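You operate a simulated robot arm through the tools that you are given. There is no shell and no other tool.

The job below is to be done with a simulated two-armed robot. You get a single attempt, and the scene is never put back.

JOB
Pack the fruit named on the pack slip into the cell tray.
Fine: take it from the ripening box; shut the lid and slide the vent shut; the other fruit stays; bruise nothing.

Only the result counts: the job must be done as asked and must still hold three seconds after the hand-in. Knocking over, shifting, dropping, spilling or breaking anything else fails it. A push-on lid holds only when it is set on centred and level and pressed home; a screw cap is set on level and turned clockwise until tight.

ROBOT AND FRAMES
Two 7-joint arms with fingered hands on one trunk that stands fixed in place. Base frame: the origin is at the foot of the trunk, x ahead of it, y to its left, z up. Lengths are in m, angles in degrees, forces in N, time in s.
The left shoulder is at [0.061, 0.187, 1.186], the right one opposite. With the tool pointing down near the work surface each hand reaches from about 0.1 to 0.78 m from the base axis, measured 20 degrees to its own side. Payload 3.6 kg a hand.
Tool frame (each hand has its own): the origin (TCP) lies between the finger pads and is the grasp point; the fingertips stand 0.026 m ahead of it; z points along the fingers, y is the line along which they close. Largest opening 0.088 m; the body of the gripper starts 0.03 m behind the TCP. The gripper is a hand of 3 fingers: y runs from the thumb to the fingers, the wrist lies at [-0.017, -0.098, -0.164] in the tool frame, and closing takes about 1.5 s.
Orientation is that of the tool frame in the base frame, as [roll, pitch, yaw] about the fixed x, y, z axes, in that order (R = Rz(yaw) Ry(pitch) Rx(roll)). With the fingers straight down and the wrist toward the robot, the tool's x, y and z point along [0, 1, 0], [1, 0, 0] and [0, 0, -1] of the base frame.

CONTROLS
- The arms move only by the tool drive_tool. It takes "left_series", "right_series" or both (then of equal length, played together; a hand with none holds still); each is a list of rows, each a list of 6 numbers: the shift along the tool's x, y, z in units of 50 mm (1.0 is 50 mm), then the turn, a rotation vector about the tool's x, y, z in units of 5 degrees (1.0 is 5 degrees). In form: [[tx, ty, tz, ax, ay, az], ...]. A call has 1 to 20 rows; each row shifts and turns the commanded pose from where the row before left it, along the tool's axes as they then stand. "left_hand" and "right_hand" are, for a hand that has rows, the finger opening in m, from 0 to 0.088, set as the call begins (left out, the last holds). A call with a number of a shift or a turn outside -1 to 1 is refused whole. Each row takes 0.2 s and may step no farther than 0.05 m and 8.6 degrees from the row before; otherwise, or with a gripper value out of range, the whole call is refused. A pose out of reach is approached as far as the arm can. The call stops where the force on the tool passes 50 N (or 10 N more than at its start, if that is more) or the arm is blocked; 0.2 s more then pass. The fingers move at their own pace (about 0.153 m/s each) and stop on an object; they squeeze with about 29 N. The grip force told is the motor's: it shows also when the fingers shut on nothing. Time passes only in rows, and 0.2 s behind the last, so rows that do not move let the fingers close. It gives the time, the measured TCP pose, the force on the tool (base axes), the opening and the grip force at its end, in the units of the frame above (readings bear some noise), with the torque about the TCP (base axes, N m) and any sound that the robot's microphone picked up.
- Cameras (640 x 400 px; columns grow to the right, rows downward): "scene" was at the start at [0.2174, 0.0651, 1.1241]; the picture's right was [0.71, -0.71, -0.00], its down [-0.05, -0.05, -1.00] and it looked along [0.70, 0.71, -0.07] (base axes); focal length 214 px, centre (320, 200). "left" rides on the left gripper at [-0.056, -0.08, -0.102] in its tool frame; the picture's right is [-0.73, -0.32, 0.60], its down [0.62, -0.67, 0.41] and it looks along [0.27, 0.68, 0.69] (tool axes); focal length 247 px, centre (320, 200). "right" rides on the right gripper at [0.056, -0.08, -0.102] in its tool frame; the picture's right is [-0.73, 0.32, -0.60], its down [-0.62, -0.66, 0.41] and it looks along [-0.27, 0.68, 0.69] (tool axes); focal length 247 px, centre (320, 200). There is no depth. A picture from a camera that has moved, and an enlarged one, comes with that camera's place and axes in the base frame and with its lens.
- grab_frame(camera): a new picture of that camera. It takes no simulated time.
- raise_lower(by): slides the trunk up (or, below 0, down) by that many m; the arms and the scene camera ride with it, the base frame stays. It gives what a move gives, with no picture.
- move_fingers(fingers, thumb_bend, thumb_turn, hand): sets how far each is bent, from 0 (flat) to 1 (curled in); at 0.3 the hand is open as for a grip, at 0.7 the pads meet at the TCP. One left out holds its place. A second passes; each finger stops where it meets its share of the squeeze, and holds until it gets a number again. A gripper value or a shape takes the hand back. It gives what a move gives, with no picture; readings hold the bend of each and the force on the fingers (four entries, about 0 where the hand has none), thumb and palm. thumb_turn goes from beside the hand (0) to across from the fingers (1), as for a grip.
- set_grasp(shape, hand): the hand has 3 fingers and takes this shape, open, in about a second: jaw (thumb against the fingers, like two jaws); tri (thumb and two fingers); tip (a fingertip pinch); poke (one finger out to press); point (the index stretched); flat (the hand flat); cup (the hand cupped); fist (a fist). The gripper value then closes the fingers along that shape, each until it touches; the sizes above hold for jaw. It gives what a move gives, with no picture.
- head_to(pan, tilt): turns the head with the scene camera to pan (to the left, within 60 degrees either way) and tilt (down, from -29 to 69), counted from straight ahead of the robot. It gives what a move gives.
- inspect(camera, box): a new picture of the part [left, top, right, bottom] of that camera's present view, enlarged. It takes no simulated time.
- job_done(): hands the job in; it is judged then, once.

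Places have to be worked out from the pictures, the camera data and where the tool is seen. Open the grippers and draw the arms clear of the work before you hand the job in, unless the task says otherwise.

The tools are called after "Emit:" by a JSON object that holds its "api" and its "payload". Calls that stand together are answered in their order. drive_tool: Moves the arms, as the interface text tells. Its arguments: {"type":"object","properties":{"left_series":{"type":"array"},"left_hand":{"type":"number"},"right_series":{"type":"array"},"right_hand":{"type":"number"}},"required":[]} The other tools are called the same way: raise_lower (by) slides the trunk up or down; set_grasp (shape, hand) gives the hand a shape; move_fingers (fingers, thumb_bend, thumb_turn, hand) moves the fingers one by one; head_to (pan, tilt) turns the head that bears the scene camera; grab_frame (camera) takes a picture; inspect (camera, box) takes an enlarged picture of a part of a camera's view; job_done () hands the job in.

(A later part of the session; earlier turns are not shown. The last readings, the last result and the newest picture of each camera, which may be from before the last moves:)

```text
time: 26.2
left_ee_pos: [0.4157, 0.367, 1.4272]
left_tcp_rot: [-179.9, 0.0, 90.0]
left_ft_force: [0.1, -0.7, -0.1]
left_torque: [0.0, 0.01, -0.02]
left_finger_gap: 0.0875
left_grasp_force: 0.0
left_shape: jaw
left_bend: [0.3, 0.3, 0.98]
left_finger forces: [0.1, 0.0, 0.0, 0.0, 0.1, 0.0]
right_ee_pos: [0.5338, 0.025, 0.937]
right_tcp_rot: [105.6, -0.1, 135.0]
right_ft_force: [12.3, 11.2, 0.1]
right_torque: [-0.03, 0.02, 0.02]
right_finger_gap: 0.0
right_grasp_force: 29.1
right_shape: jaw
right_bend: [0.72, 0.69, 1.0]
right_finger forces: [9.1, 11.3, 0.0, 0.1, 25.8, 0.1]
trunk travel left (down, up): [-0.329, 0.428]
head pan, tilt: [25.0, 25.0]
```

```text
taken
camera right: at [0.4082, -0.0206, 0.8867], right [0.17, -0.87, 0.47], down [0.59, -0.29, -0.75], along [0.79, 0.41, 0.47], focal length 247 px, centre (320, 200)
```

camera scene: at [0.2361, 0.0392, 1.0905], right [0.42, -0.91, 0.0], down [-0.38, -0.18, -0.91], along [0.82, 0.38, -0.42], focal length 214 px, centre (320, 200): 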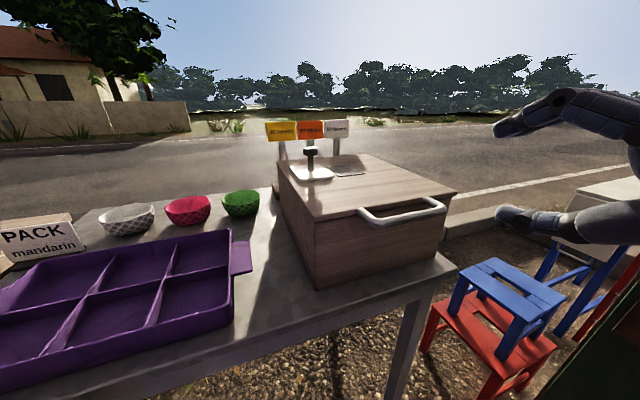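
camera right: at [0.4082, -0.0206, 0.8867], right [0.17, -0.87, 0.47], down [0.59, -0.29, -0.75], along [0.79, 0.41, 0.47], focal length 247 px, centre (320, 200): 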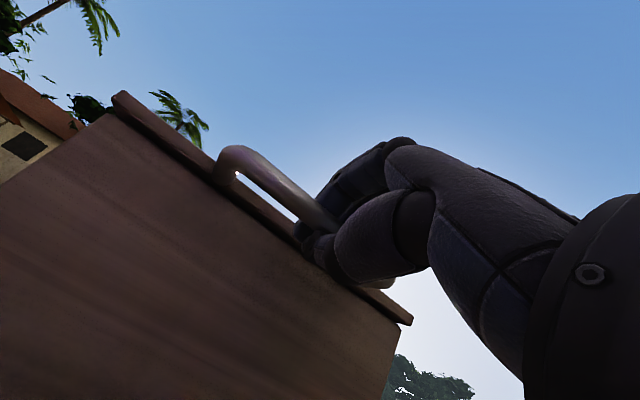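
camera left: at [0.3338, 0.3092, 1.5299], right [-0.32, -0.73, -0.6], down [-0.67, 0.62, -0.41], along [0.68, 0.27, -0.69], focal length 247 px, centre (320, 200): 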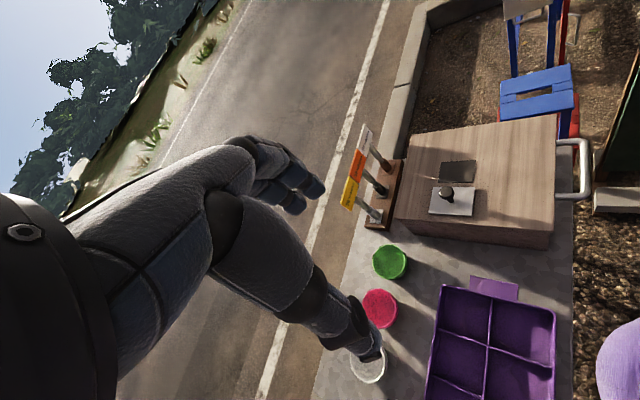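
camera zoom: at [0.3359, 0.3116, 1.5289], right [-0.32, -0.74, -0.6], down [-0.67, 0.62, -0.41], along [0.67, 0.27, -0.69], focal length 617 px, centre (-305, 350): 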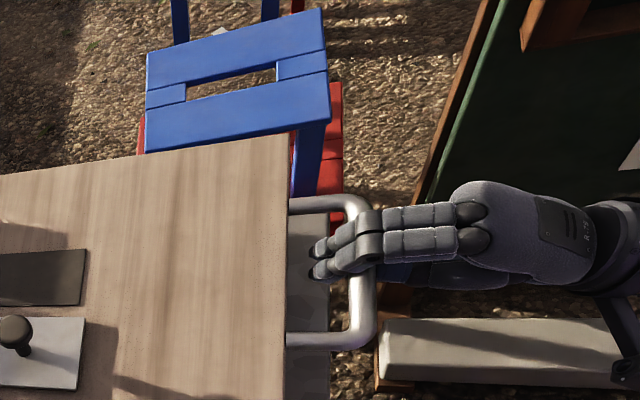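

The hand has closed around the bar (fingertips meet beyond it, bar caged), pulling it about 16 N outward. I ease forward a few millimetres to relieve that pull.

Emit:
{"api": "drive_tool", "payload": {"right_series": [[0, 0.02, 0.08, 0, 0, 0], [0, 0, 0, 0, 0, 0], [0, 0, 0, 0, 0, 0]]}}

```text
time: 27.0
left_ee_pos: [0.4144, 0.3659, 1.4279]
left_tcp_rot: [-180.0, -0.1, 90.0]
left_ft_force: [-0.6, -0.5, -1.2]
left_torque: [0.05, -0.03, -0.02]
left_finger_gap: 0.0878
left_grasp_force: 0.2
left_shape: jaw
left_bend: [0.3, 0.3, 0.98]
left_finger forces: [0.0, 0.0, 0.0, 0.0, 0.0, 0.0]
right_ee_pos: [0.535, 0.0265, 0.9353]
right_tcp_rot: [105.6, -0.1, 135.0]
right_ft_force: [-4.3, -2.7, -2.6]
right_torque: [0.0, -0.02, 0.04]
right_finger_gap: 0.0004
right_grasp_force: 28.8
right_shape: jaw
right_bend: [0.72, 0.7, 1.0]
right_finger forces: [4.1, 5.2, 0.1, 0.0, 12.4, 0.1]
trunk travel left (down, up): [-0.329, 0.428]
head pan, tilt: [25.0, 25.0]
```

The pull is nearly gone. Now I lift the lid along an arc about the rear edge (radius ≈ 0.344 m), turning the tool with it, the first 10° slowly.

Emit:
{"api": "drive_tool", "payload": {"right_series": [[0, 0.291, -0.074, 0.5, 0, 0], [0, 0.291, -0.074, 0.5, 0, 0], [0, 0.291, -0.074, 0.5, 0, 0], [0, 0.291, -0.074, 0.5, 0, 0], [0, 0, 0, 0, 0, 0]]}}

Emit:
{"api": "grab_frame", "payload": {"camera": "scene"}}

Emit:
{"api": "grab_frame", "payload": {"camera": "left"}}

```text
time: 28.2
left_ee_pos: [0.4132, 0.3651, 1.4274]
left_tcp_rot: [180.0, 0.0, 90.0]
left_ft_force: [0.5, -1.0, 0.0]
left_torque: [0.01, 0.01, 0.0]
left_finger_gap: 0.0878
left_grasp_force: 0.0
left_shape: jaw
left_bend: [0.3, 0.3, 0.98]
left_finger forces: [0.1, 0.0, 0.0, 0.0, 0.0, 0.0]
right_ee_pos: [0.5381, 0.0303, 0.997]
right_tcp_rot: [115.5, -0.2, 135.0]
right_ft_force: [-3.7, -1.8, -1.9]
right_torque: [-0.01, -0.03, 0.02]
right_finger_gap: 0.0
right_grasp_force: 28.8
right_shape: jaw
right_bend: [0.72, 0.71, 1.0]
right_finger forces: [2.1, 2.5, 0.0, 0.0, 7.3, 0.0]
trunk travel left (down, up): [-0.329, 0.428]
head pan, tilt: [25.0, 25.0]
```

```text
taken
camera scene: at [0.2359, 0.039, 1.0906], right [0.42, -0.91, 0.0], down [-0.38, -0.18, -0.91], along [0.82, 0.38, -0.42], focal length 214 px, centre (320, 200)
```

scene: 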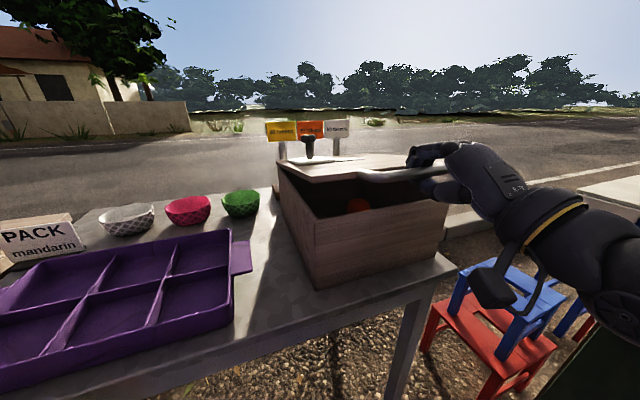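

```text
taken
camera left: at [0.3339, 0.3096, 1.5298], right [-0.32, -0.73, -0.6], down [-0.67, 0.62, -0.41], along [0.68, 0.27, -0.69], focal length 247 px, centre (320, 200)
```

left: 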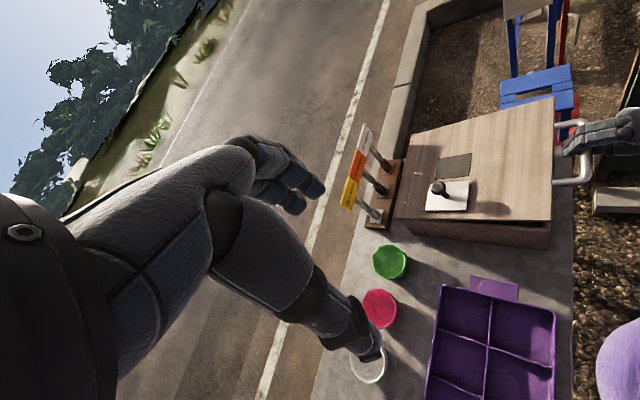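

The lid swings on its rear hinge with only a few newtons, and orange fruit is visible inside. I continue the arc to about 50°.

Emit:
{"api": "drive_tool", "payload": {"right_series": [[0, 0.291, -0.074, 0.5, 0, 0], [0, 0.585, -0.135, 1, 0, 0], [0, 0.585, -0.135, 1, 0, 0], [0, 0.585, -0.135, 1, 0, 0], [0, 0.585, -0.135, 1, 0, 0], [0, 0.585, -0.135, 1, 0, 0], [0, 0.585, -0.135, 1, 0, 0], [0, 0.585, -0.135, 1, 0, 0], [0, 0.291, -0.074, 0.5, 0, 0], [0, 0, 0, 0, 0, 0]]}}

Emit:
{"api": "grab_frame", "payload": {"camera": "scene"}}

Emit:
{"api": "grab_frame", "payload": {"camera": "left"}}

```text
time: 30.4
left_ee_pos: [0.4121, 0.3656, 1.4297]
left_tcp_rot: [-179.9, 0.0, 90.1]
left_ft_force: [0.6, 0.0, 0.3]
left_torque: [0.0, -0.03, -0.02]
left_finger_gap: 0.0875
left_grasp_force: 0.0
left_shape: jaw
left_bend: [0.3, 0.3, 0.98]
left_finger forces: [0.0, 0.0, 0.1, 0.0, 0.1, 0.1]
right_ee_pos: [0.6216, 0.112, 1.1991]
right_tcp_rot: [155.5, 0.0, 135.0]
right_ft_force: [-2.1, -2.9, -1.4]
right_torque: [0.0, 0.01, 0.0]
right_finger_gap: 0.0002
right_grasp_force: 29.3
right_shape: jaw
right_bend: [0.72, 0.71, 1.0]
right_finger forces: [0.0, 0.0, 0.0, 0.0, 2.2, 0.0]
trunk travel left (down, up): [-0.329, 0.428]
head pan, tilt: [25.0, 25.0]
```

```text
taken
camera scene: at [0.236, 0.0389, 1.0905], right [0.42, -0.91, 0.0], down [-0.38, -0.18, -0.91], along [0.82, 0.38, -0.42], focal length 214 px, centre (320, 200)
```

scene: 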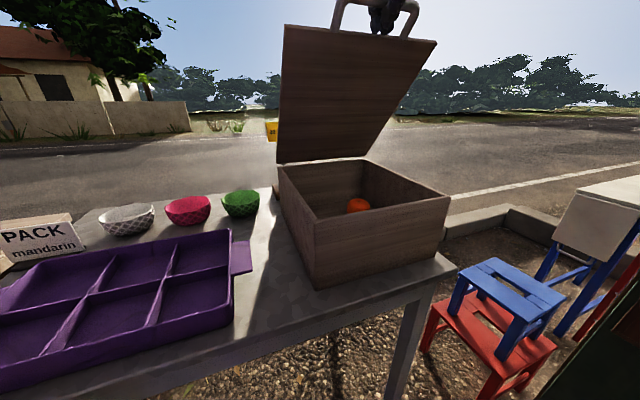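

```text
taken
camera left: at [0.3341, 0.3094, 1.5298], right [-0.32, -0.73, -0.6], down [-0.67, 0.62, -0.41], along [0.68, 0.27, -0.69], focal length 247 px, centre (320, 200)
```

left: 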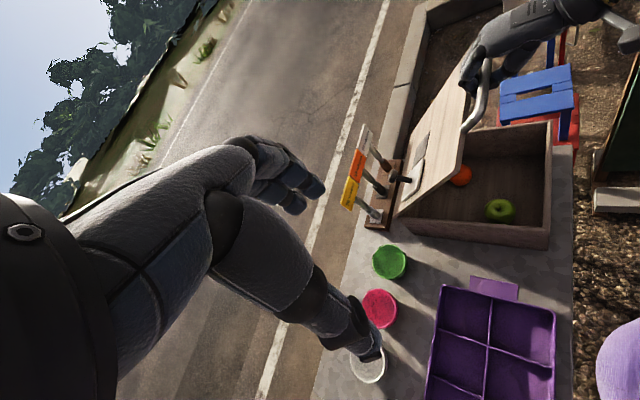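

The lid is at about 50°, held with little force; inside I see one orange fruit near the rear right (about [0.734, 0.164, 0.835]) and a green apple at front left. I open another 15° for more room.

Emit:
{"api": "drive_tool", "payload": {"right_series": [[0, 0.585, -0.135, 1, 0, 0], [0, 0.585, -0.135, 1, 0, 0], [0, 0.585, -0.135, 1, 0, 0], [0, 0, 0, 0, 0, 0]]}}

Emit:
{"api": "grab_frame", "payload": {"camera": "scene"}}

Emit:
{"api": "inspect", "payload": {"camera": "left", "box": [360, 40, 600, 260]}}

Emit:
{"api": "inspect", "payload": {"camera": "scene", "box": [260, 130, 460, 300]}}

```text
time: 31.4
left_ee_pos: [0.4137, 0.3655, 1.4284]
left_tcp_rot: [-180.0, -0.1, 90.0]
left_ft_force: [-1.2, 0.6, 0.3]
left_torque: [0.0, -0.01, -0.02]
left_finger_gap: 0.0879
left_grasp_force: 0.2
left_shape: jaw
left_bend: [0.3, 0.3, 0.98]
left_finger forces: [0.1, 0.0, 0.1, 0.0, 0.1, 0.1]
right_ee_pos: [0.6378, 0.1297, 1.2187]
right_tcp_rot: [160.5, -0.2, 135.1]
right_ft_force: [-0.7, -1.2, -0.8]
right_torque: [-0.01, 0.01, 0.01]
right_finger_gap: 0.0004
right_grasp_force: 29.1
right_shape: jaw
right_bend: [0.72, 0.71, 1.0]
right_finger forces: [0.1, 0.0, 0.0, 0.0, 1.0, 0.0]
right hand out of reach, approached as far as the arm can: row 2, 3
trunk travel left (down, up): [-0.329, 0.428]
head pan, tilt: [25.0, 25.0]
```

```text
taken
camera scene: at [0.2362, 0.039, 1.0905], right [0.42, -0.91, 0.0], down [-0.38, -0.18, -0.91], along [0.82, 0.38, -0.42], focal length 214 px, centre (320, 200)
```

scene: 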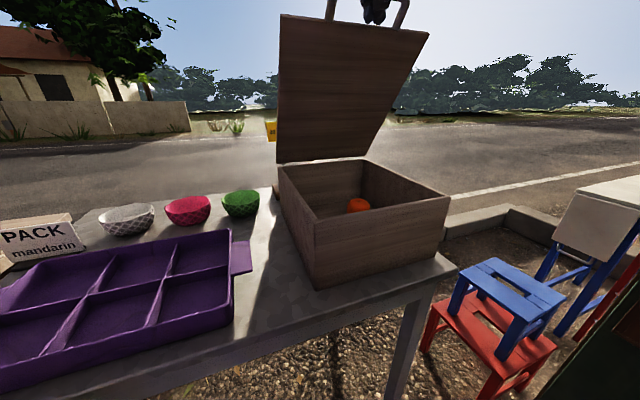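

```text
1.82 times, centred on (480, 150) of left
camera zoom: at [0.3343, 0.3095, 1.5297], right [-0.32, -0.73, -0.6], down [-0.67, 0.62, -0.41], along [0.68, 0.27, -0.69], focal length 449 px, centre (29, 291)
```

zoom: 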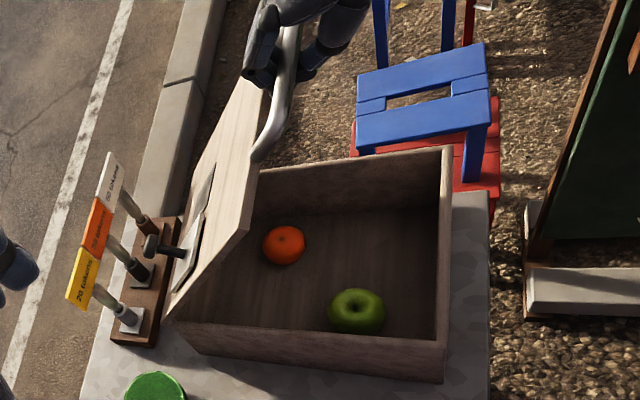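

```text
2.35 times, centred on (360, 215) of scene
camera zoom: at [0.2362, 0.039, 1.0905], right [0.42, -0.91, 0.0], down [-0.38, -0.18, -0.91], along [0.82, 0.38, -0.42], focal length 505 px, centre (226, 165)
```

zoom: 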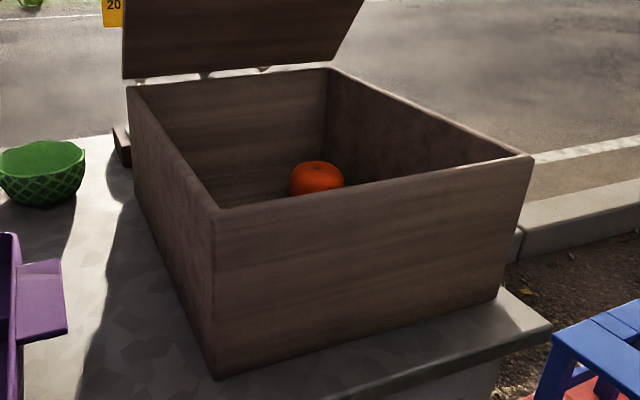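

The orange fruit is a small flattened mandarin (≈ 0.06 m wide) at about [0.736, 0.163, 0.832]; the other is a green apple. The right hand is at its reach limit with the lid near 55°, so I hold there and bring the left hand down toward the box from its left side.

Emit:
{"api": "drive_tool", "payload": {"left_series": [[-0.251, 0.213, 0.657, 0, 0, 0], [-0.251, 0.213, 0.657, 0, 0, 0], [-0.251, 0.213, 0.657, 0, 0, 0], [-0.251, 0.213, 0.657, 0, 0, 0], [-0.251, 0.213, 0.657, 0, 0, 0], [-0.251, 0.213, 0.657, 0, 0, 0], [-0.251, 0.213, 0.657, 0, 0, 0], [-0.251, 0.213, 0.657, 0, 0, 0], [-0.251, 0.213, 0.657, 0, 0, 0], [-0.251, 0.213, 0.657, 0, 0, 0], [0, 0, 0, 0, 0, 0]]}}

Emit:
{"api": "grab_frame", "payload": {"camera": "left"}}

Emit:
{"api": "grab_frame", "payload": {"camera": "scene"}}

Emit:
{"api": "grab_frame", "payload": {"camera": "right"}}

```text
time: 33.8
left_ee_pos: [0.5217, 0.2385, 1.0987]
left_tcp_rot: [-180.0, -0.1, 90.1]
left_ft_force: [0.0, 0.7, -0.4]
left_torque: [-0.01, -0.01, -0.02]
left_finger_gap: 0.0878
left_grasp_force: 0.1
left_shape: jaw
left_bend: [0.3, 0.3, 0.98]
left_finger forces: [0.0, 0.0, 0.0, 0.1, 0.0, 0.0]
right_ee_pos: [0.6382, 0.1311, 1.2179]
right_tcp_rot: [160.6, -0.1, 134.9]
right_ft_force: [0.2, -0.3, -1.0]
right_torque: [-0.02, 0.01, 0.02]
right_finger_gap: 0.0003
right_grasp_force: 28.6
right_shape: jaw
right_bend: [0.72, 0.71, 1.0]
right_finger forces: [0.0, 0.0, 0.0, 0.0, 0.9, 0.0]
trunk travel left (down, up): [-0.329, 0.428]
head pan, tilt: [25.0, 25.0]
```

```text
taken
camera left: at [0.4416, 0.1834, 1.2001], right [-0.32, -0.73, -0.6], down [-0.67, 0.62, -0.41], along [0.68, 0.27, -0.69], focal length 247 px, centre (320, 200)
```

left: 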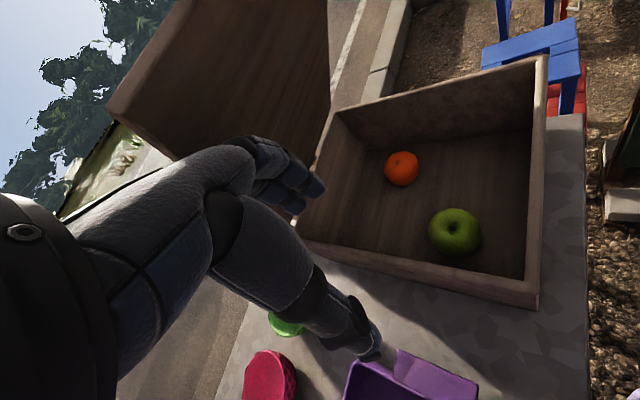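

```text
taken
camera scene: at [0.2362, 0.0392, 1.0905], right [0.42, -0.91, 0.0], down [-0.38, -0.18, -0.91], along [0.82, 0.38, -0.42], focal length 214 px, centre (320, 200)
```

scene: 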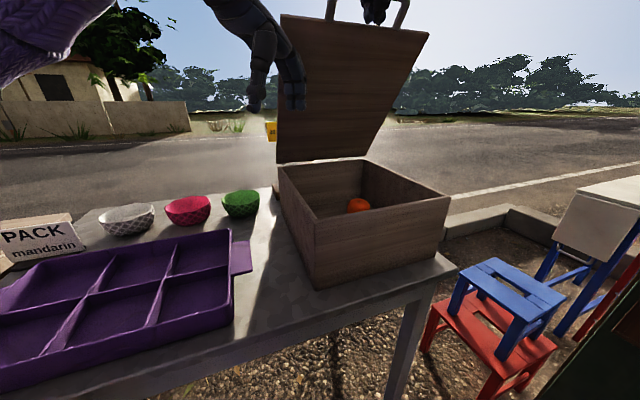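

```text
taken
camera right: at [0.5212, 0.0914, 1.2882], right [0.59, -0.45, 0.67], down [0.09, -0.79, -0.61], along [0.8, 0.42, -0.42], focal length 247 px, centre (320, 200)
```

right: 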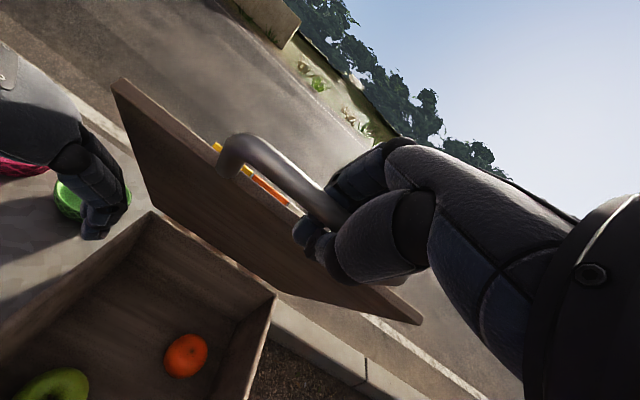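

From three views the mandarin is about 0.06 m across at [0.731, 0.160, 0.832], roughly 0.07 m from the right wall. I move the left hand in under the lid, turning it 20° so the fingers keep off the right wall, and stop to look.

Emit:
{"api": "drive_tool", "payload": {"left_series": [[-0.0925, 0.4915, 0.4935, 0, 0, 0], [-0.0925, 0.4915, 0.4935, 0, 0, 0], [-0.0925, 0.4915, 0.4935, 0, 0, 0], [-0.0925, 0.4915, 0.4935, 0, 0, 0], [0, 0, 0, 0, 0, -1], [0, 0, 0, 0, 0, -1], [0, 0, 0, 0, 0, -1], [0, 0, 0, 0, 0, -1], [-0.3075, 0.26, 0.3, 0, 0, 0], [-0.3075, 0.26, 0.3, 0, 0, 0], [-0.3075, 0.26, 0.3, 0, 0, 0], [-0.3075, 0.26, 0.3, 0, 0, 0], [0, 0, 0, 0, 0, 0]]}}

Emit:
{"api": "grab_frame", "payload": {"camera": "left"}}

Emit:
{"api": "grab_frame", "payload": {"camera": "scene"}}

Emit:
{"api": "grab_frame", "payload": {"camera": "right"}}

```text
time: 36.6
left_ee_pos: [0.6891, 0.181, 0.9412]
left_tcp_rot: [-180.0, 0.1, 110.0]
left_ft_force: [0.4, 0.8, 0.8]
left_torque: [0.02, -0.01, -0.01]
left_finger_gap: 0.0876
left_grasp_force: 0.1
left_shape: jaw
left_bend: [0.3, 0.3, 0.98]
left_finger forces: [0.1, 0.0, 0.0, 0.1, 0.0, 0.0]
right_ee_pos: [0.6398, 0.1294, 1.218]
right_tcp_rot: [160.5, -0.2, 134.9]
right_ft_force: [-1.5, -0.5, -0.5]
right_torque: [0.0, -0.03, 0.01]
right_finger_gap: 0.0001
right_grasp_force: 28.8
right_shape: jaw
right_bend: [0.72, 0.71, 1.0]
right_finger forces: [0.0, 0.1, 0.0, 0.0, 1.1, 0.0]
trunk travel left (down, up): [-0.329, 0.428]
head pan, tilt: [25.0, 25.0]
```

```text
taken
camera left: at [0.6339, 0.1016, 1.0415], right [-0.05, -0.8, -0.6], down [-0.84, 0.36, -0.41], along [0.54, 0.48, -0.69], focal length 247 px, centre (320, 200)
```

left: 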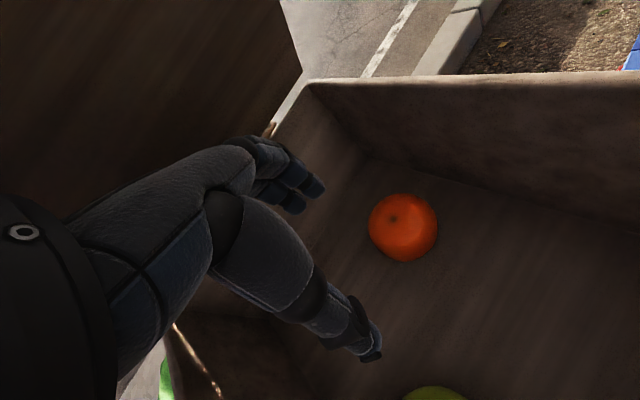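

```text
taken
camera scene: at [0.2362, 0.0392, 1.0905], right [0.42, -0.91, 0.0], down [-0.38, -0.18, -0.91], along [0.82, 0.38, -0.42], focal length 214 px, centre (320, 200)
```

scene: 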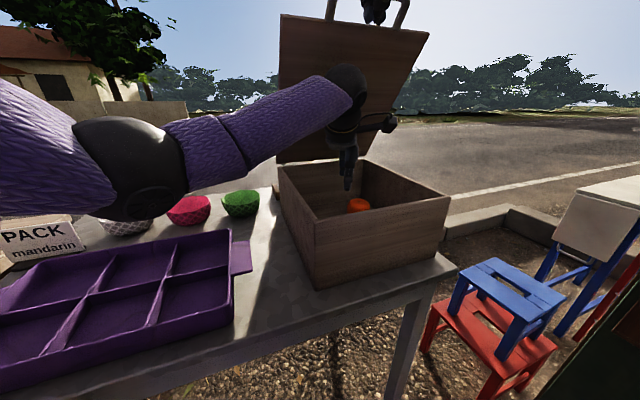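

```text
taken
camera right: at [0.5212, 0.0914, 1.2882], right [0.59, -0.45, 0.67], down [0.09, -0.79, -0.61], along [0.8, 0.42, -0.42], focal length 247 px, centre (320, 200)
```

right: 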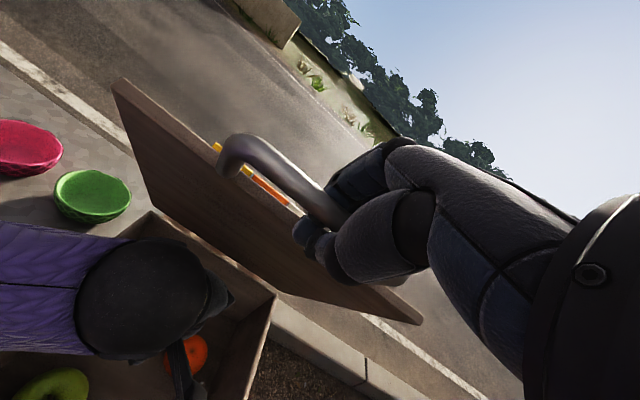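

The mandarin is at [0.7306, 0.1586] in this close view. I go to just above it, with the fingertips still clear over its top.

Emit:
{"api": "drive_tool", "payload": {"left_series": [[-0.235, 0.209, 0.275, 0, 0, 0], [-0.235, 0.209, 0.275, 0, 0, 0], [-0.235, 0.209, 0.275, 0, 0, 0], [0, 0, 0, 0, 0, 0]]}}

Emit:
{"api": "grab_frame", "payload": {"camera": "left"}}

Emit:
{"api": "inspect", "payload": {"camera": "scene", "box": [260, 50, 460, 250]}}

Emit:
{"api": "grab_frame", "payload": {"camera": "right"}}

```text
time: 37.6
left_ee_pos: [0.7315, 0.157, 0.8997]
left_tcp_rot: [-180.0, 0.0, 110.1]
left_ft_force: [0.2, 0.0, 0.1]
left_torque: [-0.01, 0.02, 0.0]
left_finger_gap: 0.0879
left_grasp_force: 0.1
left_shape: jaw
left_bend: [0.3, 0.3, 0.98]
left_finger forces: [0.0, 0.1, 0.0, 0.0, 0.1, 0.1]
right_ee_pos: [0.6385, 0.1304, 1.2182]
right_tcp_rot: [160.5, -0.1, 135.0]
right_ft_force: [-0.2, -0.2, 0.1]
right_torque: [0.03, 0.0, 0.01]
right_finger_gap: 0.0
right_grasp_force: 28.6
right_shape: jaw
right_bend: [0.72, 0.71, 1.0]
right_finger forces: [0.0, 0.1, 0.0, 0.1, 1.1, 0.0]
trunk travel left (down, up): [-0.329, 0.428]
head pan, tilt: [25.0, 25.0]
```

```text
taken
camera left: at [0.6754, 0.0789, 1.0004], right [-0.05, -0.8, -0.6], down [-0.84, 0.36, -0.41], along [0.54, 0.48, -0.69], focal length 247 px, centre (320, 200)
```

left: 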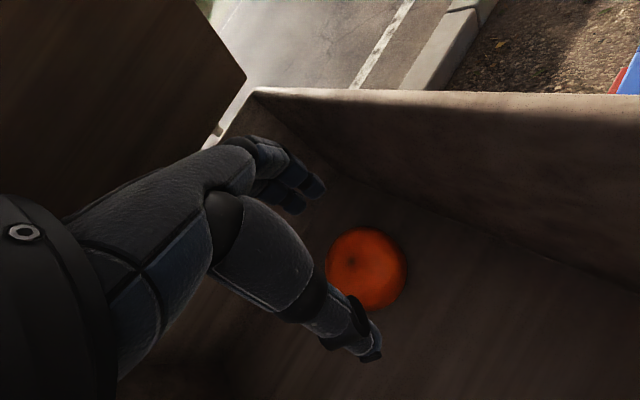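

```text
2.00 times, centred on (360, 150) of scene
camera zoom: at [0.2362, 0.0392, 1.0905], right [0.42, -0.91, 0.0], down [-0.38, -0.18, -0.91], along [0.82, 0.38, -0.42], focal length 429 px, centre (240, 300)
```

zoom: 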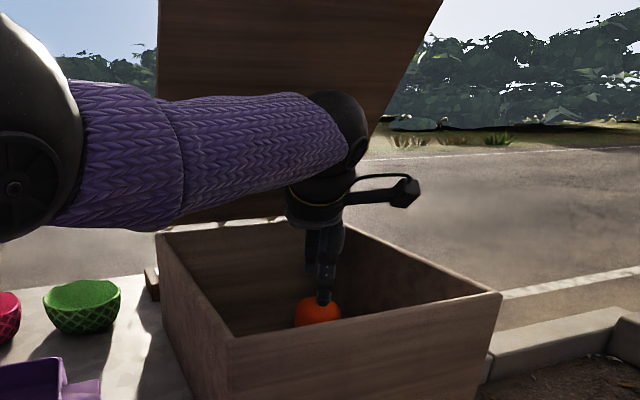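

```text
taken
camera right: at [0.5213, 0.0914, 1.2881], right [0.59, -0.45, 0.67], down [0.09, -0.79, -0.61], along [0.8, 0.42, -0.42], focal length 247 px, centre (320, 200)
```

right: 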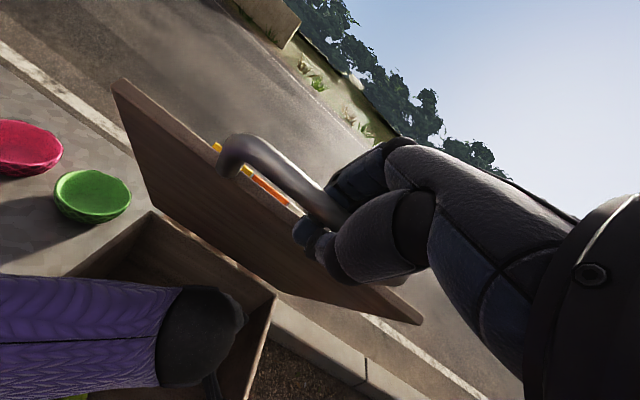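

The fruit sits right between thumb and fingers, with 1–2 cm clear each side. I descend to about z = 0.842, watching the force.

Emit:
{"api": "drive_tool", "payload": {"left_series": [[0.05, 0, 0.29, 0, 0, 0], [0, 0, 0.29, 0, 0, 0], [0, 0, 0.29, 0, 0, 0], [0, 0, 0.29, 0, 0, 0], [0, 0, 0, 0, 0, 0]]}}

Emit:
{"api": "grab_frame", "payload": {"camera": "left"}}

Emit:
{"api": "inspect", "payload": {"camera": "scene", "box": [260, 50, 460, 250]}}

```text
time: 38.8
left_ee_pos: [0.7254, 0.1635, 0.8505]
left_tcp_rot: [180.0, 0.0, 109.9]
left_ft_force: [0.2, 0.2, -0.9]
left_torque: [0.03, 0.02, -0.01]
left_finger_gap: 0.0879
left_grasp_force: 0.1
left_shape: jaw
left_bend: [0.3, 0.3, 0.98]
left_finger forces: [0.1, 0.0, 0.1, 0.0, 0.1, 0.0]
left hand out of reach, approached as far as the arm can: row 4
right_ee_pos: [0.639, 0.1303, 1.2188]
right_tcp_rot: [160.5, -0.1, 135.0]
right_ft_force: [-0.5, -1.0, -0.8]
right_torque: [-0.02, -0.02, 0.01]
right_finger_gap: 0.0
right_grasp_force: 29.6
right_shape: jaw
right_bend: [0.72, 0.71, 1.0]
right_finger forces: [0.0, 0.1, 0.0, 0.1, 1.2, 0.1]
trunk travel left (down, up): [-0.329, 0.428]
head pan, tilt: [25.0, 25.0]
```

```text
taken
camera left: at [0.6705, 0.0827, 0.9509], right [-0.05, -0.8, -0.6], down [-0.84, 0.36, -0.41], along [0.54, 0.48, -0.69], focal length 247 px, centre (320, 200)
```

left: 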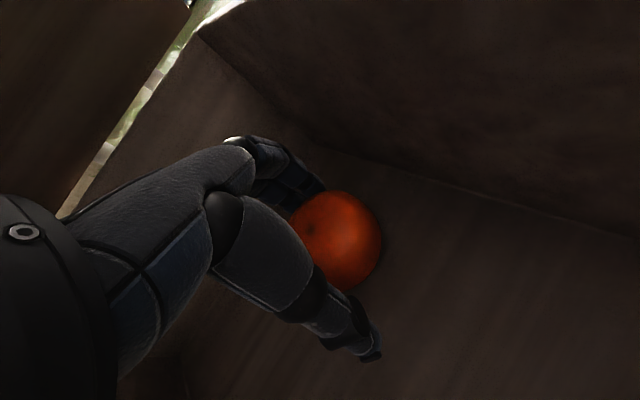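

```text
2.00 times, centred on (360, 150) of scene
camera zoom: at [0.2363, 0.0392, 1.0905], right [0.42, -0.91, 0.0], down [-0.38, -0.18, -0.91], along [0.82, 0.38, -0.42], focal length 429 px, centre (240, 300)
```

zoom: 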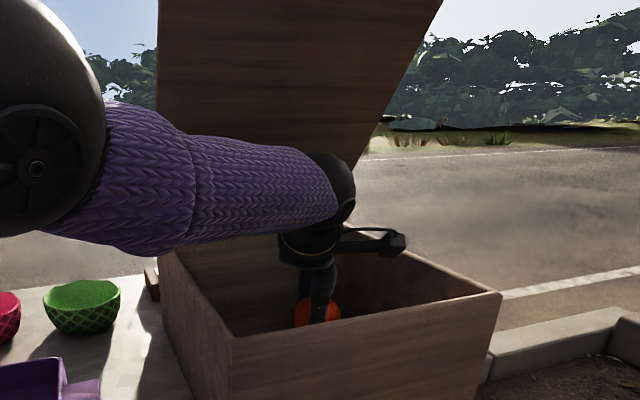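

The arm reached its limit 5 mm short. I tilt the tool forward 7° (which draws the wrist nearer) and make up the last few millimetres.

Emit:
{"api": "drive_tool", "payload": {"left_series": [[0, 0, 0, -1, 0, 0], [-0.06, 0.02, 0.09, -0.4, 0, 0], [-0.06, 0.02, 0.09, 0, 0, 0], [0, 0, 0, 0, 0, 0]]}}

Emit:
{"api": "grab_frame", "payload": {"camera": "left"}}

Emit:
{"api": "inspect", "payload": {"camera": "scene", "box": [260, 50, 460, 250]}}

```text
time: 39.8
left_ee_pos: [0.7301, 0.1589, 0.8398]
left_tcp_rot: [173.0, -0.1, 110.0]
left_ft_force: [0.3, 0.4, 1.3]
left_torque: [0.0, 0.06, 0.03]
left_finger_gap: 0.0878
left_grasp_force: 0.1
left_shape: jaw
left_bend: [0.3, 0.3, 0.98]
left_finger forces: [0.1, 0.0, 0.0, 0.0, 0.3, 0.1]
right_ee_pos: [0.6386, 0.1295, 1.2179]
right_tcp_rot: [160.6, -0.1, 134.9]
right_ft_force: [-1.0, -0.1, -0.6]
right_torque: [0.01, 0.0, -0.01]
right_finger_gap: 0.0
right_grasp_force: 29.1
right_shape: jaw
right_bend: [0.72, 0.71, 1.0]
right_finger forces: [0.0, 0.0, 0.1, 0.0, 1.1, 0.0]
trunk travel left (down, up): [-0.329, 0.428]
head pan, tilt: [25.0, 25.0]
```

```text
taken
camera left: at [0.6639, 0.0736, 0.9311], right [0.02, -0.77, -0.63], down [-0.79, 0.38, -0.49], along [0.62, 0.51, -0.6], focal length 247 px, centre (320, 200)
```

left: 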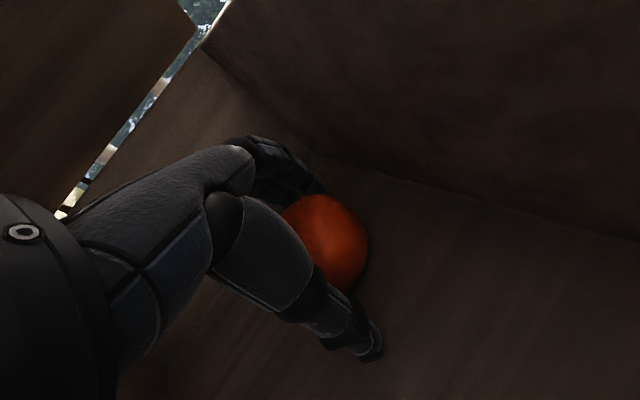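

```text
2.00 times, centred on (360, 150) of scene
camera zoom: at [0.2362, 0.0392, 1.0905], right [0.42, -0.91, 0.0], down [-0.38, -0.18, -0.91], along [0.82, 0.38, -0.42], focal length 429 px, centre (240, 300)
```

zoom: 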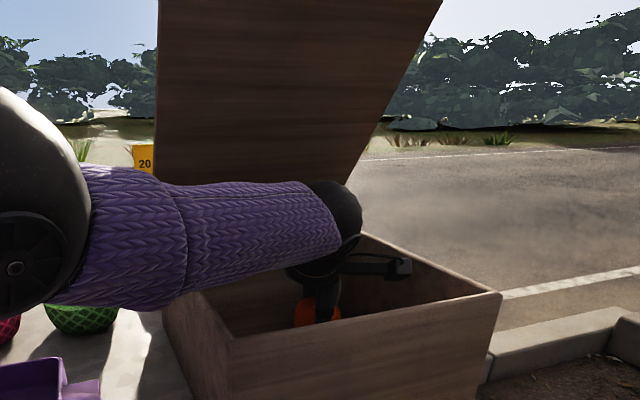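

The TCP is at the fruit's centre now. I close gently in steps to find contact without bruising, first to a 0.064 m gap.

Emit:
{"api": "drive_tool", "payload": {"left_series": [[0, 0, 0, 0, 0, 0], [0, 0, 0, 0, 0, 0], [0, 0, 0, 0, 0, 0], [0, 0, 0, 0, 0, 0]], "left_hand": 0.064}}

Emit:
{"api": "grab_frame", "payload": {"camera": "left"}}

```text
time: 40.8
left_ee_pos: [0.7307, 0.1571, 0.8419]
left_tcp_rot: [172.9, 0.0, 110.0]
left_ft_force: [-0.8, -0.8, 5.2]
left_torque: [-0.1, 0.19, 0.02]
left_finger_gap: 0.0647
left_grasp_force: 0.0
left_shape: jaw
left_bend: [0.34, 0.53, 0.99]
left_finger forces: [0.0, 0.0, 0.1, 0.0, 4.8, 0.0]
right_ee_pos: [0.6385, 0.1296, 1.2183]
right_tcp_rot: [160.5, -0.2, 135.1]
right_ft_force: [0.8, 0.4, -0.9]
right_torque: [-0.05, 0.0, 0.04]
right_finger_gap: 0.0
right_grasp_force: 29.1
right_shape: jaw
right_bend: [0.72, 0.71, 1.0]
right_finger forces: [0.1, 0.1, 0.1, 0.0, 1.0, 0.0]
trunk travel left (down, up): [-0.329, 0.428]
head pan, tilt: [25.0, 25.0]
```

```text
taken
camera left: at [0.6638, 0.0733, 0.932], right [0.02, -0.77, -0.63], down [-0.79, 0.38, -0.49], along [0.62, 0.51, -0.6], focal length 247 px, centre (320, 200)
```

left: 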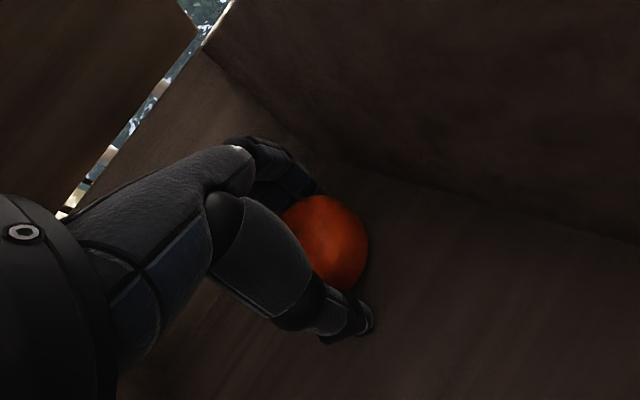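

The 5 N upward on the thumb means its tip touches the box floor, so I raise the hand 8 mm.

Emit:
{"api": "drive_tool", "payload": {"left_series": [[0, 0, -0.08, 0, 0, 0], [0, 0, -0.08, 0, 0, 0], [0, 0, 0, 0, 0, 0]]}}

Emit:
{"api": "grab_frame", "payload": {"camera": "left"}}

```text
time: 41.6
left_ee_pos: [0.7294, 0.1569, 0.8486]
left_tcp_rot: [173.0, 0.0, 110.0]
left_ft_force: [-0.2, 0.1, -0.4]
left_torque: [-0.03, 0.02, -0.04]
left_finger_gap: 0.0641
left_grasp_force: 0.0
left_shape: jaw
left_bend: [0.34, 0.53, 0.99]
left_finger forces: [0.0, 0.0, 0.1, 0.1, 0.0, 0.0]
right_ee_pos: [0.6384, 0.1305, 1.2174]
right_tcp_rot: [160.4, -0.2, 134.9]
right_ft_force: [-0.5, -1.0, -1.7]
right_torque: [0.03, -0.02, -0.07]
right_finger_gap: 0.0
right_grasp_force: 29.3
right_shape: jaw
right_bend: [0.72, 0.71, 1.0]
right_finger forces: [0.0, 0.0, 0.1, 0.0, 1.1, 0.0]
trunk travel left (down, up): [-0.329, 0.428]
head pan, tilt: [25.0, 25.0]
```

```text
taken
camera left: at [0.6628, 0.0732, 0.9389], right [0.02, -0.77, -0.63], down [-0.79, 0.38, -0.49], along [0.62, 0.51, -0.6], focal length 247 px, centre (320, 200)
```

left: 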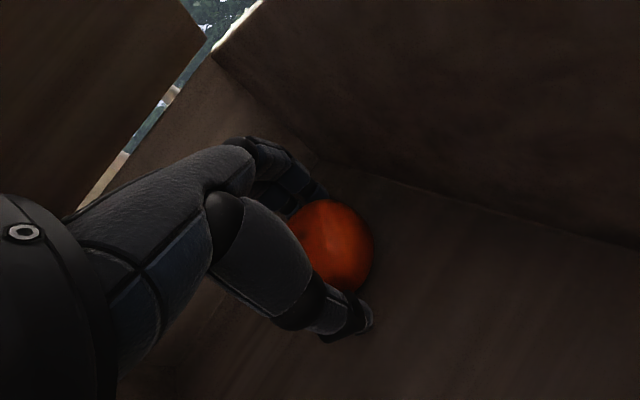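

Contact with the floor is gone. Next I close to 0.058 m and read the finger forces.

Emit:
{"api": "drive_tool", "payload": {"left_series": [[0, 0, 0, 0, 0, 0], [0, 0, 0, 0, 0, 0], [0, 0, 0, 0, 0, 0]], "left_hand": 0.058}}

Emit:
{"api": "grab_frame", "payload": {"camera": "left"}}

```text
time: 42.4
left_ee_pos: [0.7291, 0.1568, 0.8484]
left_tcp_rot: [172.9, -0.2, 110.0]
left_ft_force: [-0.8, 0.3, -0.4]
left_torque: [-0.05, -0.01, -0.03]
left_finger_gap: 0.0583
left_grasp_force: 0.0
left_shape: jaw
left_bend: [0.37, 0.59, 0.99]
left_finger forces: [0.1, 0.1, 0.0, 0.0, 0.1, 0.0]
right_ee_pos: [0.639, 0.131, 1.2187]
right_tcp_rot: [160.5, -0.2, 135.0]
right_ft_force: [-0.7, -0.8, -0.9]
right_torque: [-0.03, -0.02, 0.01]
right_finger_gap: 0.0
right_grasp_force: 28.9
right_shape: jaw
right_bend: [0.72, 0.71, 1.0]
right_finger forces: [0.1, 0.0, 0.0, 0.1, 1.0, 0.1]
trunk travel left (down, up): [-0.329, 0.428]
head pan, tilt: [25.0, 25.0]
```

```text
taken
camera left: at [0.663, 0.0732, 0.9393], right [0.02, -0.77, -0.63], down [-0.79, 0.38, -0.49], along [0.62, 0.51, -0.6], focal length 247 px, centre (320, 200)
```

left: 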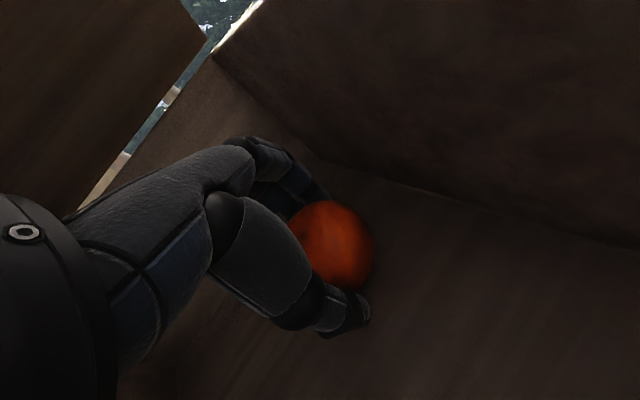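

No contact yet at 0.058 m; the picture puts the fruit about 8 mm off along the tool's −x side. I shift that way to centre it between the two fingers, then close a little further.

Emit:
{"api": "drive_tool", "payload": {"left_series": [[-0.08, 0, 0, 0, 0, 0], [-0.08, 0, 0, 0, 0, 0], [0, 0, 0, 0, 0, 0]]}}

Emit:
{"api": "drive_tool", "payload": {"left_series": [[0, 0, 0, 0, 0, 0], [0, 0, 0, 0, 0, 0], [0, 0, 0, 0, 0, 0]], "left_hand": 0.053}}

Emit:
{"api": "grab_frame", "payload": {"camera": "left"}}

```text
time: 43.2
left_ee_pos: [0.7325, 0.1491, 0.8479]
left_tcp_rot: [173.0, 0.0, 110.0]
left_ft_force: [-0.4, 0.1, 0.4]
left_torque: [0.01, -0.02, 0.02]
left_finger_gap: 0.0583
left_grasp_force: 0.1
left_shape: jaw
left_bend: [0.37, 0.59, 0.99]
left_finger forces: [0.0, 0.1, 0.1, 0.1, 0.0, 0.1]
right_ee_pos: [0.6382, 0.1299, 1.2195]
right_tcp_rot: [160.5, -0.1, 134.9]
right_ft_force: [0.4, -0.5, -0.7]
right_torque: [-0.01, 0.01, -0.02]
right_finger_gap: 0.0
right_grasp_force: 29.5
right_shape: jaw
right_bend: [0.72, 0.71, 1.0]
right_finger forces: [0.0, 0.1, 0.1, 0.0, 1.1, 0.0]
trunk travel left (down, up): [-0.329, 0.428]
head pan, tilt: [25.0, 25.0]
```

```text
time: 44.0
left_ee_pos: [0.7322, 0.1495, 0.8484]
left_tcp_rot: [173.0, 0.0, 110.0]
left_ft_force: [-0.1, 0.7, 1.0]
left_torque: [0.01, 0.01, 0.02]
left_finger_gap: 0.0541
left_grasp_force: 0.2
left_shape: jaw
left_bend: [0.38, 0.62, 1.0]
left_finger forces: [0.1, 0.8, 0.1, 0.0, 0.5, 0.0]
right_ee_pos: [0.6392, 0.1298, 1.2178]
right_tcp_rot: [160.5, -0.2, 135.0]
right_ft_force: [0.7, -0.6, -1.2]
right_torque: [-0.02, 0.0, -0.02]
right_finger_gap: 0.0
right_grasp_force: 29.3
right_shape: jaw
right_bend: [0.72, 0.71, 1.0]
right_finger forces: [0.0, 0.0, 0.0, 0.0, 1.0, 0.0]
trunk travel left (down, up): [-0.329, 0.428]
head pan, tilt: [25.0, 25.0]
```

```text
taken
camera left: at [0.6657, 0.0657, 0.9391], right [0.02, -0.77, -0.63], down [-0.79, 0.38, -0.49], along [0.62, 0.51, -0.6], focal length 247 px, centre (320, 200)
```

left: 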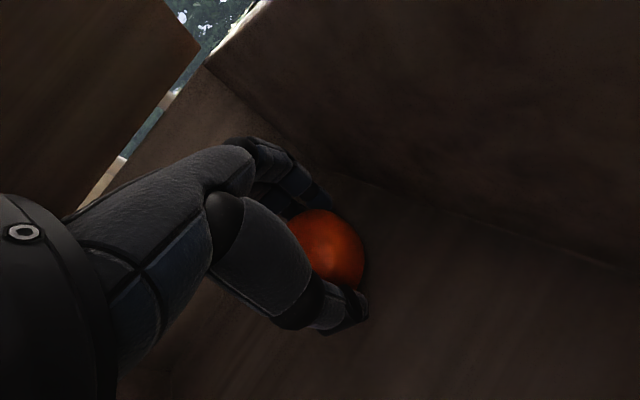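

First light contact (0.5–0.8 N) on thumb and one finger, fruit now centred. I close 3 mm more.

Emit:
{"api": "drive_tool", "payload": {"left_series": [[0, 0, 0, 0, 0, 0], [0, 0, 0, 0, 0, 0], [0, 0, 0, 0, 0, 0]], "left_hand": 0.05}}

```text
time: 44.8
left_ee_pos: [0.7333, 0.1504, 0.849]
left_tcp_rot: [173.0, 0.0, 110.0]
left_ft_force: [-0.3, 1.6, 4.7]
left_torque: [0.04, 0.12, -0.02]
left_finger_gap: 0.0431
left_grasp_force: 29.3
left_shape: jaw
left_bend: [0.55, 0.51, 0.97]
left_finger forces: [0.0, 31.2, 0.0, 0.0, 29.7, 0.0]
right_ee_pos: [0.6384, 0.1309, 1.218]
right_tcp_rot: [160.4, -0.1, 134.9]
right_ft_force: [0.0, -0.7, -1.7]
right_torque: [-0.02, -0.03, -0.01]
right_finger_gap: 0.0001
right_grasp_force: 29.1
right_shape: jaw
right_bend: [0.72, 0.71, 1.0]
right_finger forces: [0.0, 0.1, 0.0, 0.0, 1.1, 0.0]
trunk travel left (down, up): [-0.329, 0.428]
head pan, tilt: [25.0, 25.0]
```

The hand went to its full 29 N squeeze as soon as it was commanded below the fruit's size. I check the picture right away and will relax it.

Emit:
{"api": "grab_frame", "payload": {"camera": "left"}}

Emit:
{"api": "inspect", "payload": {"camera": "scene", "box": [300, 130, 420, 230]}}

```text
taken
camera left: at [0.6656, 0.066, 0.9396], right [0.02, -0.77, -0.63], down [-0.79, 0.38, -0.49], along [0.62, 0.51, -0.6], focal length 247 px, centre (320, 200)
```

left: 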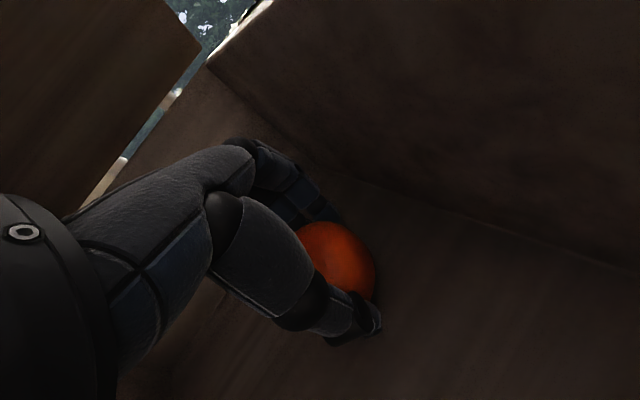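

```text
4.00 times, centred on (360, 180) of scene
camera zoom: at [0.236, 0.0392, 1.0906], right [0.42, -0.91, 0.0], down [-0.38, -0.18, -0.91], along [0.82, 0.38, -0.42], focal length 858 px, centre (160, 280)
```

zoom: 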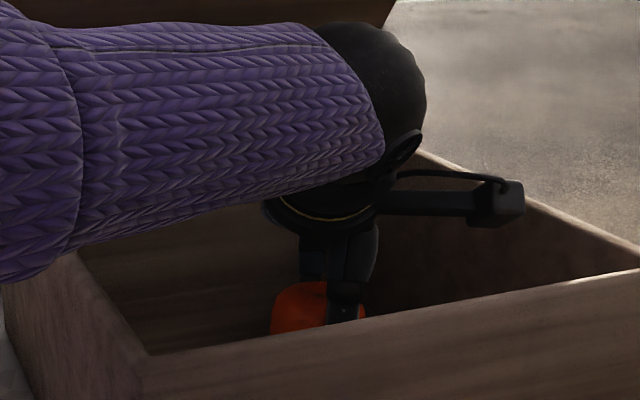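

The fruit is held by only one finger and the thumb, off-centre. I release to 0.06 m, and look to re-centre before trying a gentler, two-finger hold.

Emit:
{"api": "drive_tool", "payload": {"left_series": [[0, 0, 0, 0, 0, 0], [0, 0, 0, 0, 0, 0], [0, 0, 0, 0, 0, 0]], "left_hand": 0.062}}

Emit:
{"api": "grab_frame", "payload": {"camera": "left"}}

Emit:
{"api": "inspect", "payload": {"camera": "left", "box": [220, 120, 440, 360]}}

```text
time: 45.6
left_ee_pos: [0.733, 0.1499, 0.8478]
left_tcp_rot: [173.1, -0.1, 109.9]
left_ft_force: [0.3, 1.2, -0.4]
left_torque: [-0.01, 0.01, 0.0]
left_finger_gap: 0.0619
left_grasp_force: 0.0
left_shape: jaw
left_bend: [0.35, 0.56, 0.99]
left_finger forces: [0.1, 0.0, 0.0, 0.0, 0.0, 0.0]
right_ee_pos: [0.6392, 0.1303, 1.218]
right_tcp_rot: [160.6, -0.2, 135.1]
right_ft_force: [0.6, -0.1, -1.2]
right_torque: [0.0, -0.04, 0.03]
right_finger_gap: 0.0
right_grasp_force: 28.9
right_shape: jaw
right_bend: [0.72, 0.71, 1.0]
right_finger forces: [0.0, 0.0, 0.1, 0.1, 1.2, 0.0]
trunk travel left (down, up): [-0.329, 0.428]
head pan, tilt: [25.0, 25.0]
```

```text
taken
camera left: at [0.6657, 0.0658, 0.9387], right [0.02, -0.77, -0.63], down [-0.79, 0.38, -0.49], along [0.62, 0.51, -0.6], focal length 247 px, centre (320, 200)
```

left: 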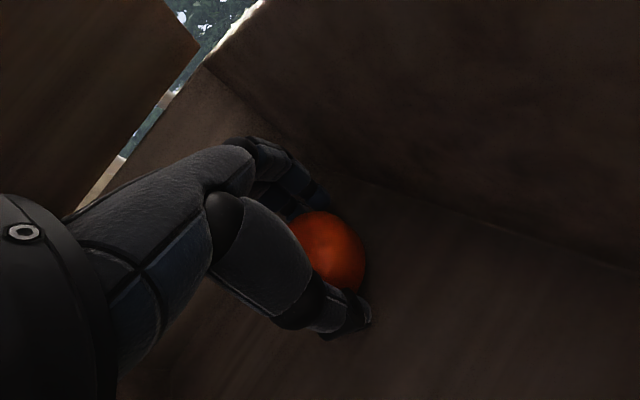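

```text
1.67 times, centred on (330, 240) of left
camera zoom: at [0.6657, 0.0658, 0.9387], right [0.02, -0.77, -0.63], down [-0.79, 0.38, -0.49], along [0.62, 0.51, -0.6], focal length 412 px, centre (303, 133)
```

zoom: 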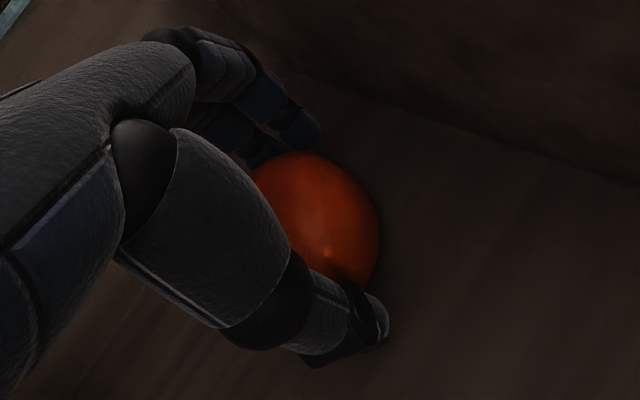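

Judging by its right and top edges, the fruit's true centre is +8 mm along tool x — my last shift was wrong because part of the fruit is hidden. I shift back to put it between the two fingers.

Emit:
{"api": "drive_tool", "payload": {"left_series": [[0, 0, 0, 0, 0, 0], [0.08, 0, 0, 0, 0, 0], [0.08, 0, 0, 0, 0, 0], [0, 0, 0, 0, 0, 0]], "left_hand": 0.07}}

Emit:
{"api": "inspect", "payload": {"camera": "left", "box": [220, 120, 440, 360]}}

```text
time: 46.6
left_ee_pos: [0.7295, 0.1567, 0.8474]
left_tcp_rot: [173.0, 0.0, 110.0]
left_ft_force: [0.1, 0.6, 0.0]
left_torque: [-0.06, 0.0, 0.01]
left_finger_gap: 0.0696
left_grasp_force: 0.1
left_shape: jaw
left_bend: [0.33, 0.47, 0.99]
left_finger forces: [0.0, 0.1, 0.1, 0.0, 0.0, 0.0]
right_ee_pos: [0.6385, 0.1302, 1.2177]
right_tcp_rot: [160.5, -0.2, 135.0]
right_ft_force: [0.0, -1.0, -1.1]
right_torque: [0.01, -0.01, 0.0]
right_finger_gap: 0.0
right_grasp_force: 29.2
right_shape: jaw
right_bend: [0.72, 0.71, 1.0]
right_finger forces: [0.1, 0.1, 0.1, 0.0, 1.1, 0.0]
trunk travel left (down, up): [-0.329, 0.428]
head pan, tilt: [25.0, 25.0]
```

```text
1.67 times, centred on (330, 240) of left
camera zoom: at [0.6629, 0.0737, 0.9391], right [0.02, -0.77, -0.63], down [-0.79, 0.38, -0.49], along [0.62, 0.51, -0.6], focal length 412 px, centre (303, 133)
```

zoom: 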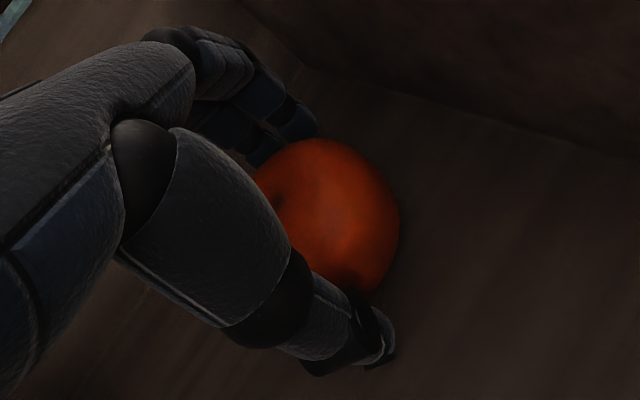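

The fruit is centred now (within 3 mm). I close in small steps, reading the forces at each.

Emit:
{"api": "drive_tool", "payload": {"left_series": [[0, 0, 0, 0, 0, 0], [0, 0, 0, 0, 0, 0]], "left_hand": 0.058}}

Emit:
{"api": "drive_tool", "payload": {"left_series": [[0, 0, 0, 0, 0, 0], [0, 0, 0, 0, 0, 0]], "left_hand": 0.056}}

Emit:
{"api": "drive_tool", "payload": {"left_series": [[0, 0, 0, 0, 0, 0], [0, 0, 0, 0, 0, 0]], "left_hand": 0.055}}

```text
time: 47.2
left_ee_pos: [0.73, 0.1575, 0.8485]
left_tcp_rot: [173.0, -0.2, 110.1]
left_ft_force: [-1.0, -0.2, 0.3]
left_torque: [0.0, 0.01, 0.0]
left_finger_gap: 0.0583
left_grasp_force: 0.0
left_shape: jaw
left_bend: [0.37, 0.58, 0.99]
left_finger forces: [0.0, 0.0, 0.0, 0.0, 0.2, 0.1]
right_ee_pos: [0.6392, 0.1301, 1.2182]
right_tcp_rot: [160.5, 0.0, 134.9]
right_ft_force: [-0.5, 0.4, -1.0]
right_torque: [-0.01, 0.05, 0.02]
right_finger_gap: 0.0
right_grasp_force: 28.5
right_shape: jaw
right_bend: [0.72, 0.71, 1.0]
right_finger forces: [0.0, 0.1, 0.1, 0.0, 1.1, 0.0]
trunk travel left (down, up): [-0.329, 0.428]
head pan, tilt: [25.0, 25.0]
```

```text
time: 47.8
left_ee_pos: [0.7296, 0.1569, 0.8482]
left_tcp_rot: [173.0, 0.0, 109.9]
left_ft_force: [-1.0, -0.9, -0.7]
left_torque: [0.0, 0.01, 0.03]
left_finger_gap: 0.0564
left_grasp_force: 0.1
left_shape: jaw
left_bend: [0.37, 0.6, 1.0]
left_finger forces: [0.1, 0.0, 0.0, 0.1, 0.2, 0.0]
right_ee_pos: [0.6373, 0.1303, 1.218]
right_tcp_rot: [160.5, -0.1, 135.0]
right_ft_force: [0.1, -0.1, -0.6]
right_torque: [-0.02, 0.04, -0.02]
right_finger_gap: 0.0005
right_grasp_force: 29.2
right_shape: jaw
right_bend: [0.72, 0.71, 1.0]
right_finger forces: [0.0, 0.0, 0.0, 0.0, 1.1, 0.0]
trunk travel left (down, up): [-0.329, 0.428]
head pan, tilt: [25.0, 25.0]
```

```text
time: 48.4
left_ee_pos: [0.7284, 0.158, 0.8498]
left_tcp_rot: [173.1, 0.0, 110.0]
left_ft_force: [0.2, 1.0, -0.4]
left_torque: [0.0, -0.01, 0.0]
left_finger_gap: 0.0559
left_grasp_force: 0.0
left_shape: jaw
left_bend: [0.38, 0.6, 1.0]
left_finger forces: [0.2, 0.1, 0.0, 0.0, 0.4, 0.0]
right_ee_pos: [0.638, 0.13, 1.2175]
right_tcp_rot: [160.5, -0.1, 135.0]
right_ft_force: [-1.8, 0.0, -1.0]
right_torque: [-0.03, 0.03, 0.01]
right_finger_gap: 0.0
right_grasp_force: 28.9
right_shape: jaw
right_bend: [0.72, 0.71, 1.0]
right_finger forces: [0.0, 0.0, 0.0, 0.0, 1.2, 0.0]
trunk travel left (down, up): [-0.329, 0.428]
head pan, tilt: [25.0, 25.0]
```

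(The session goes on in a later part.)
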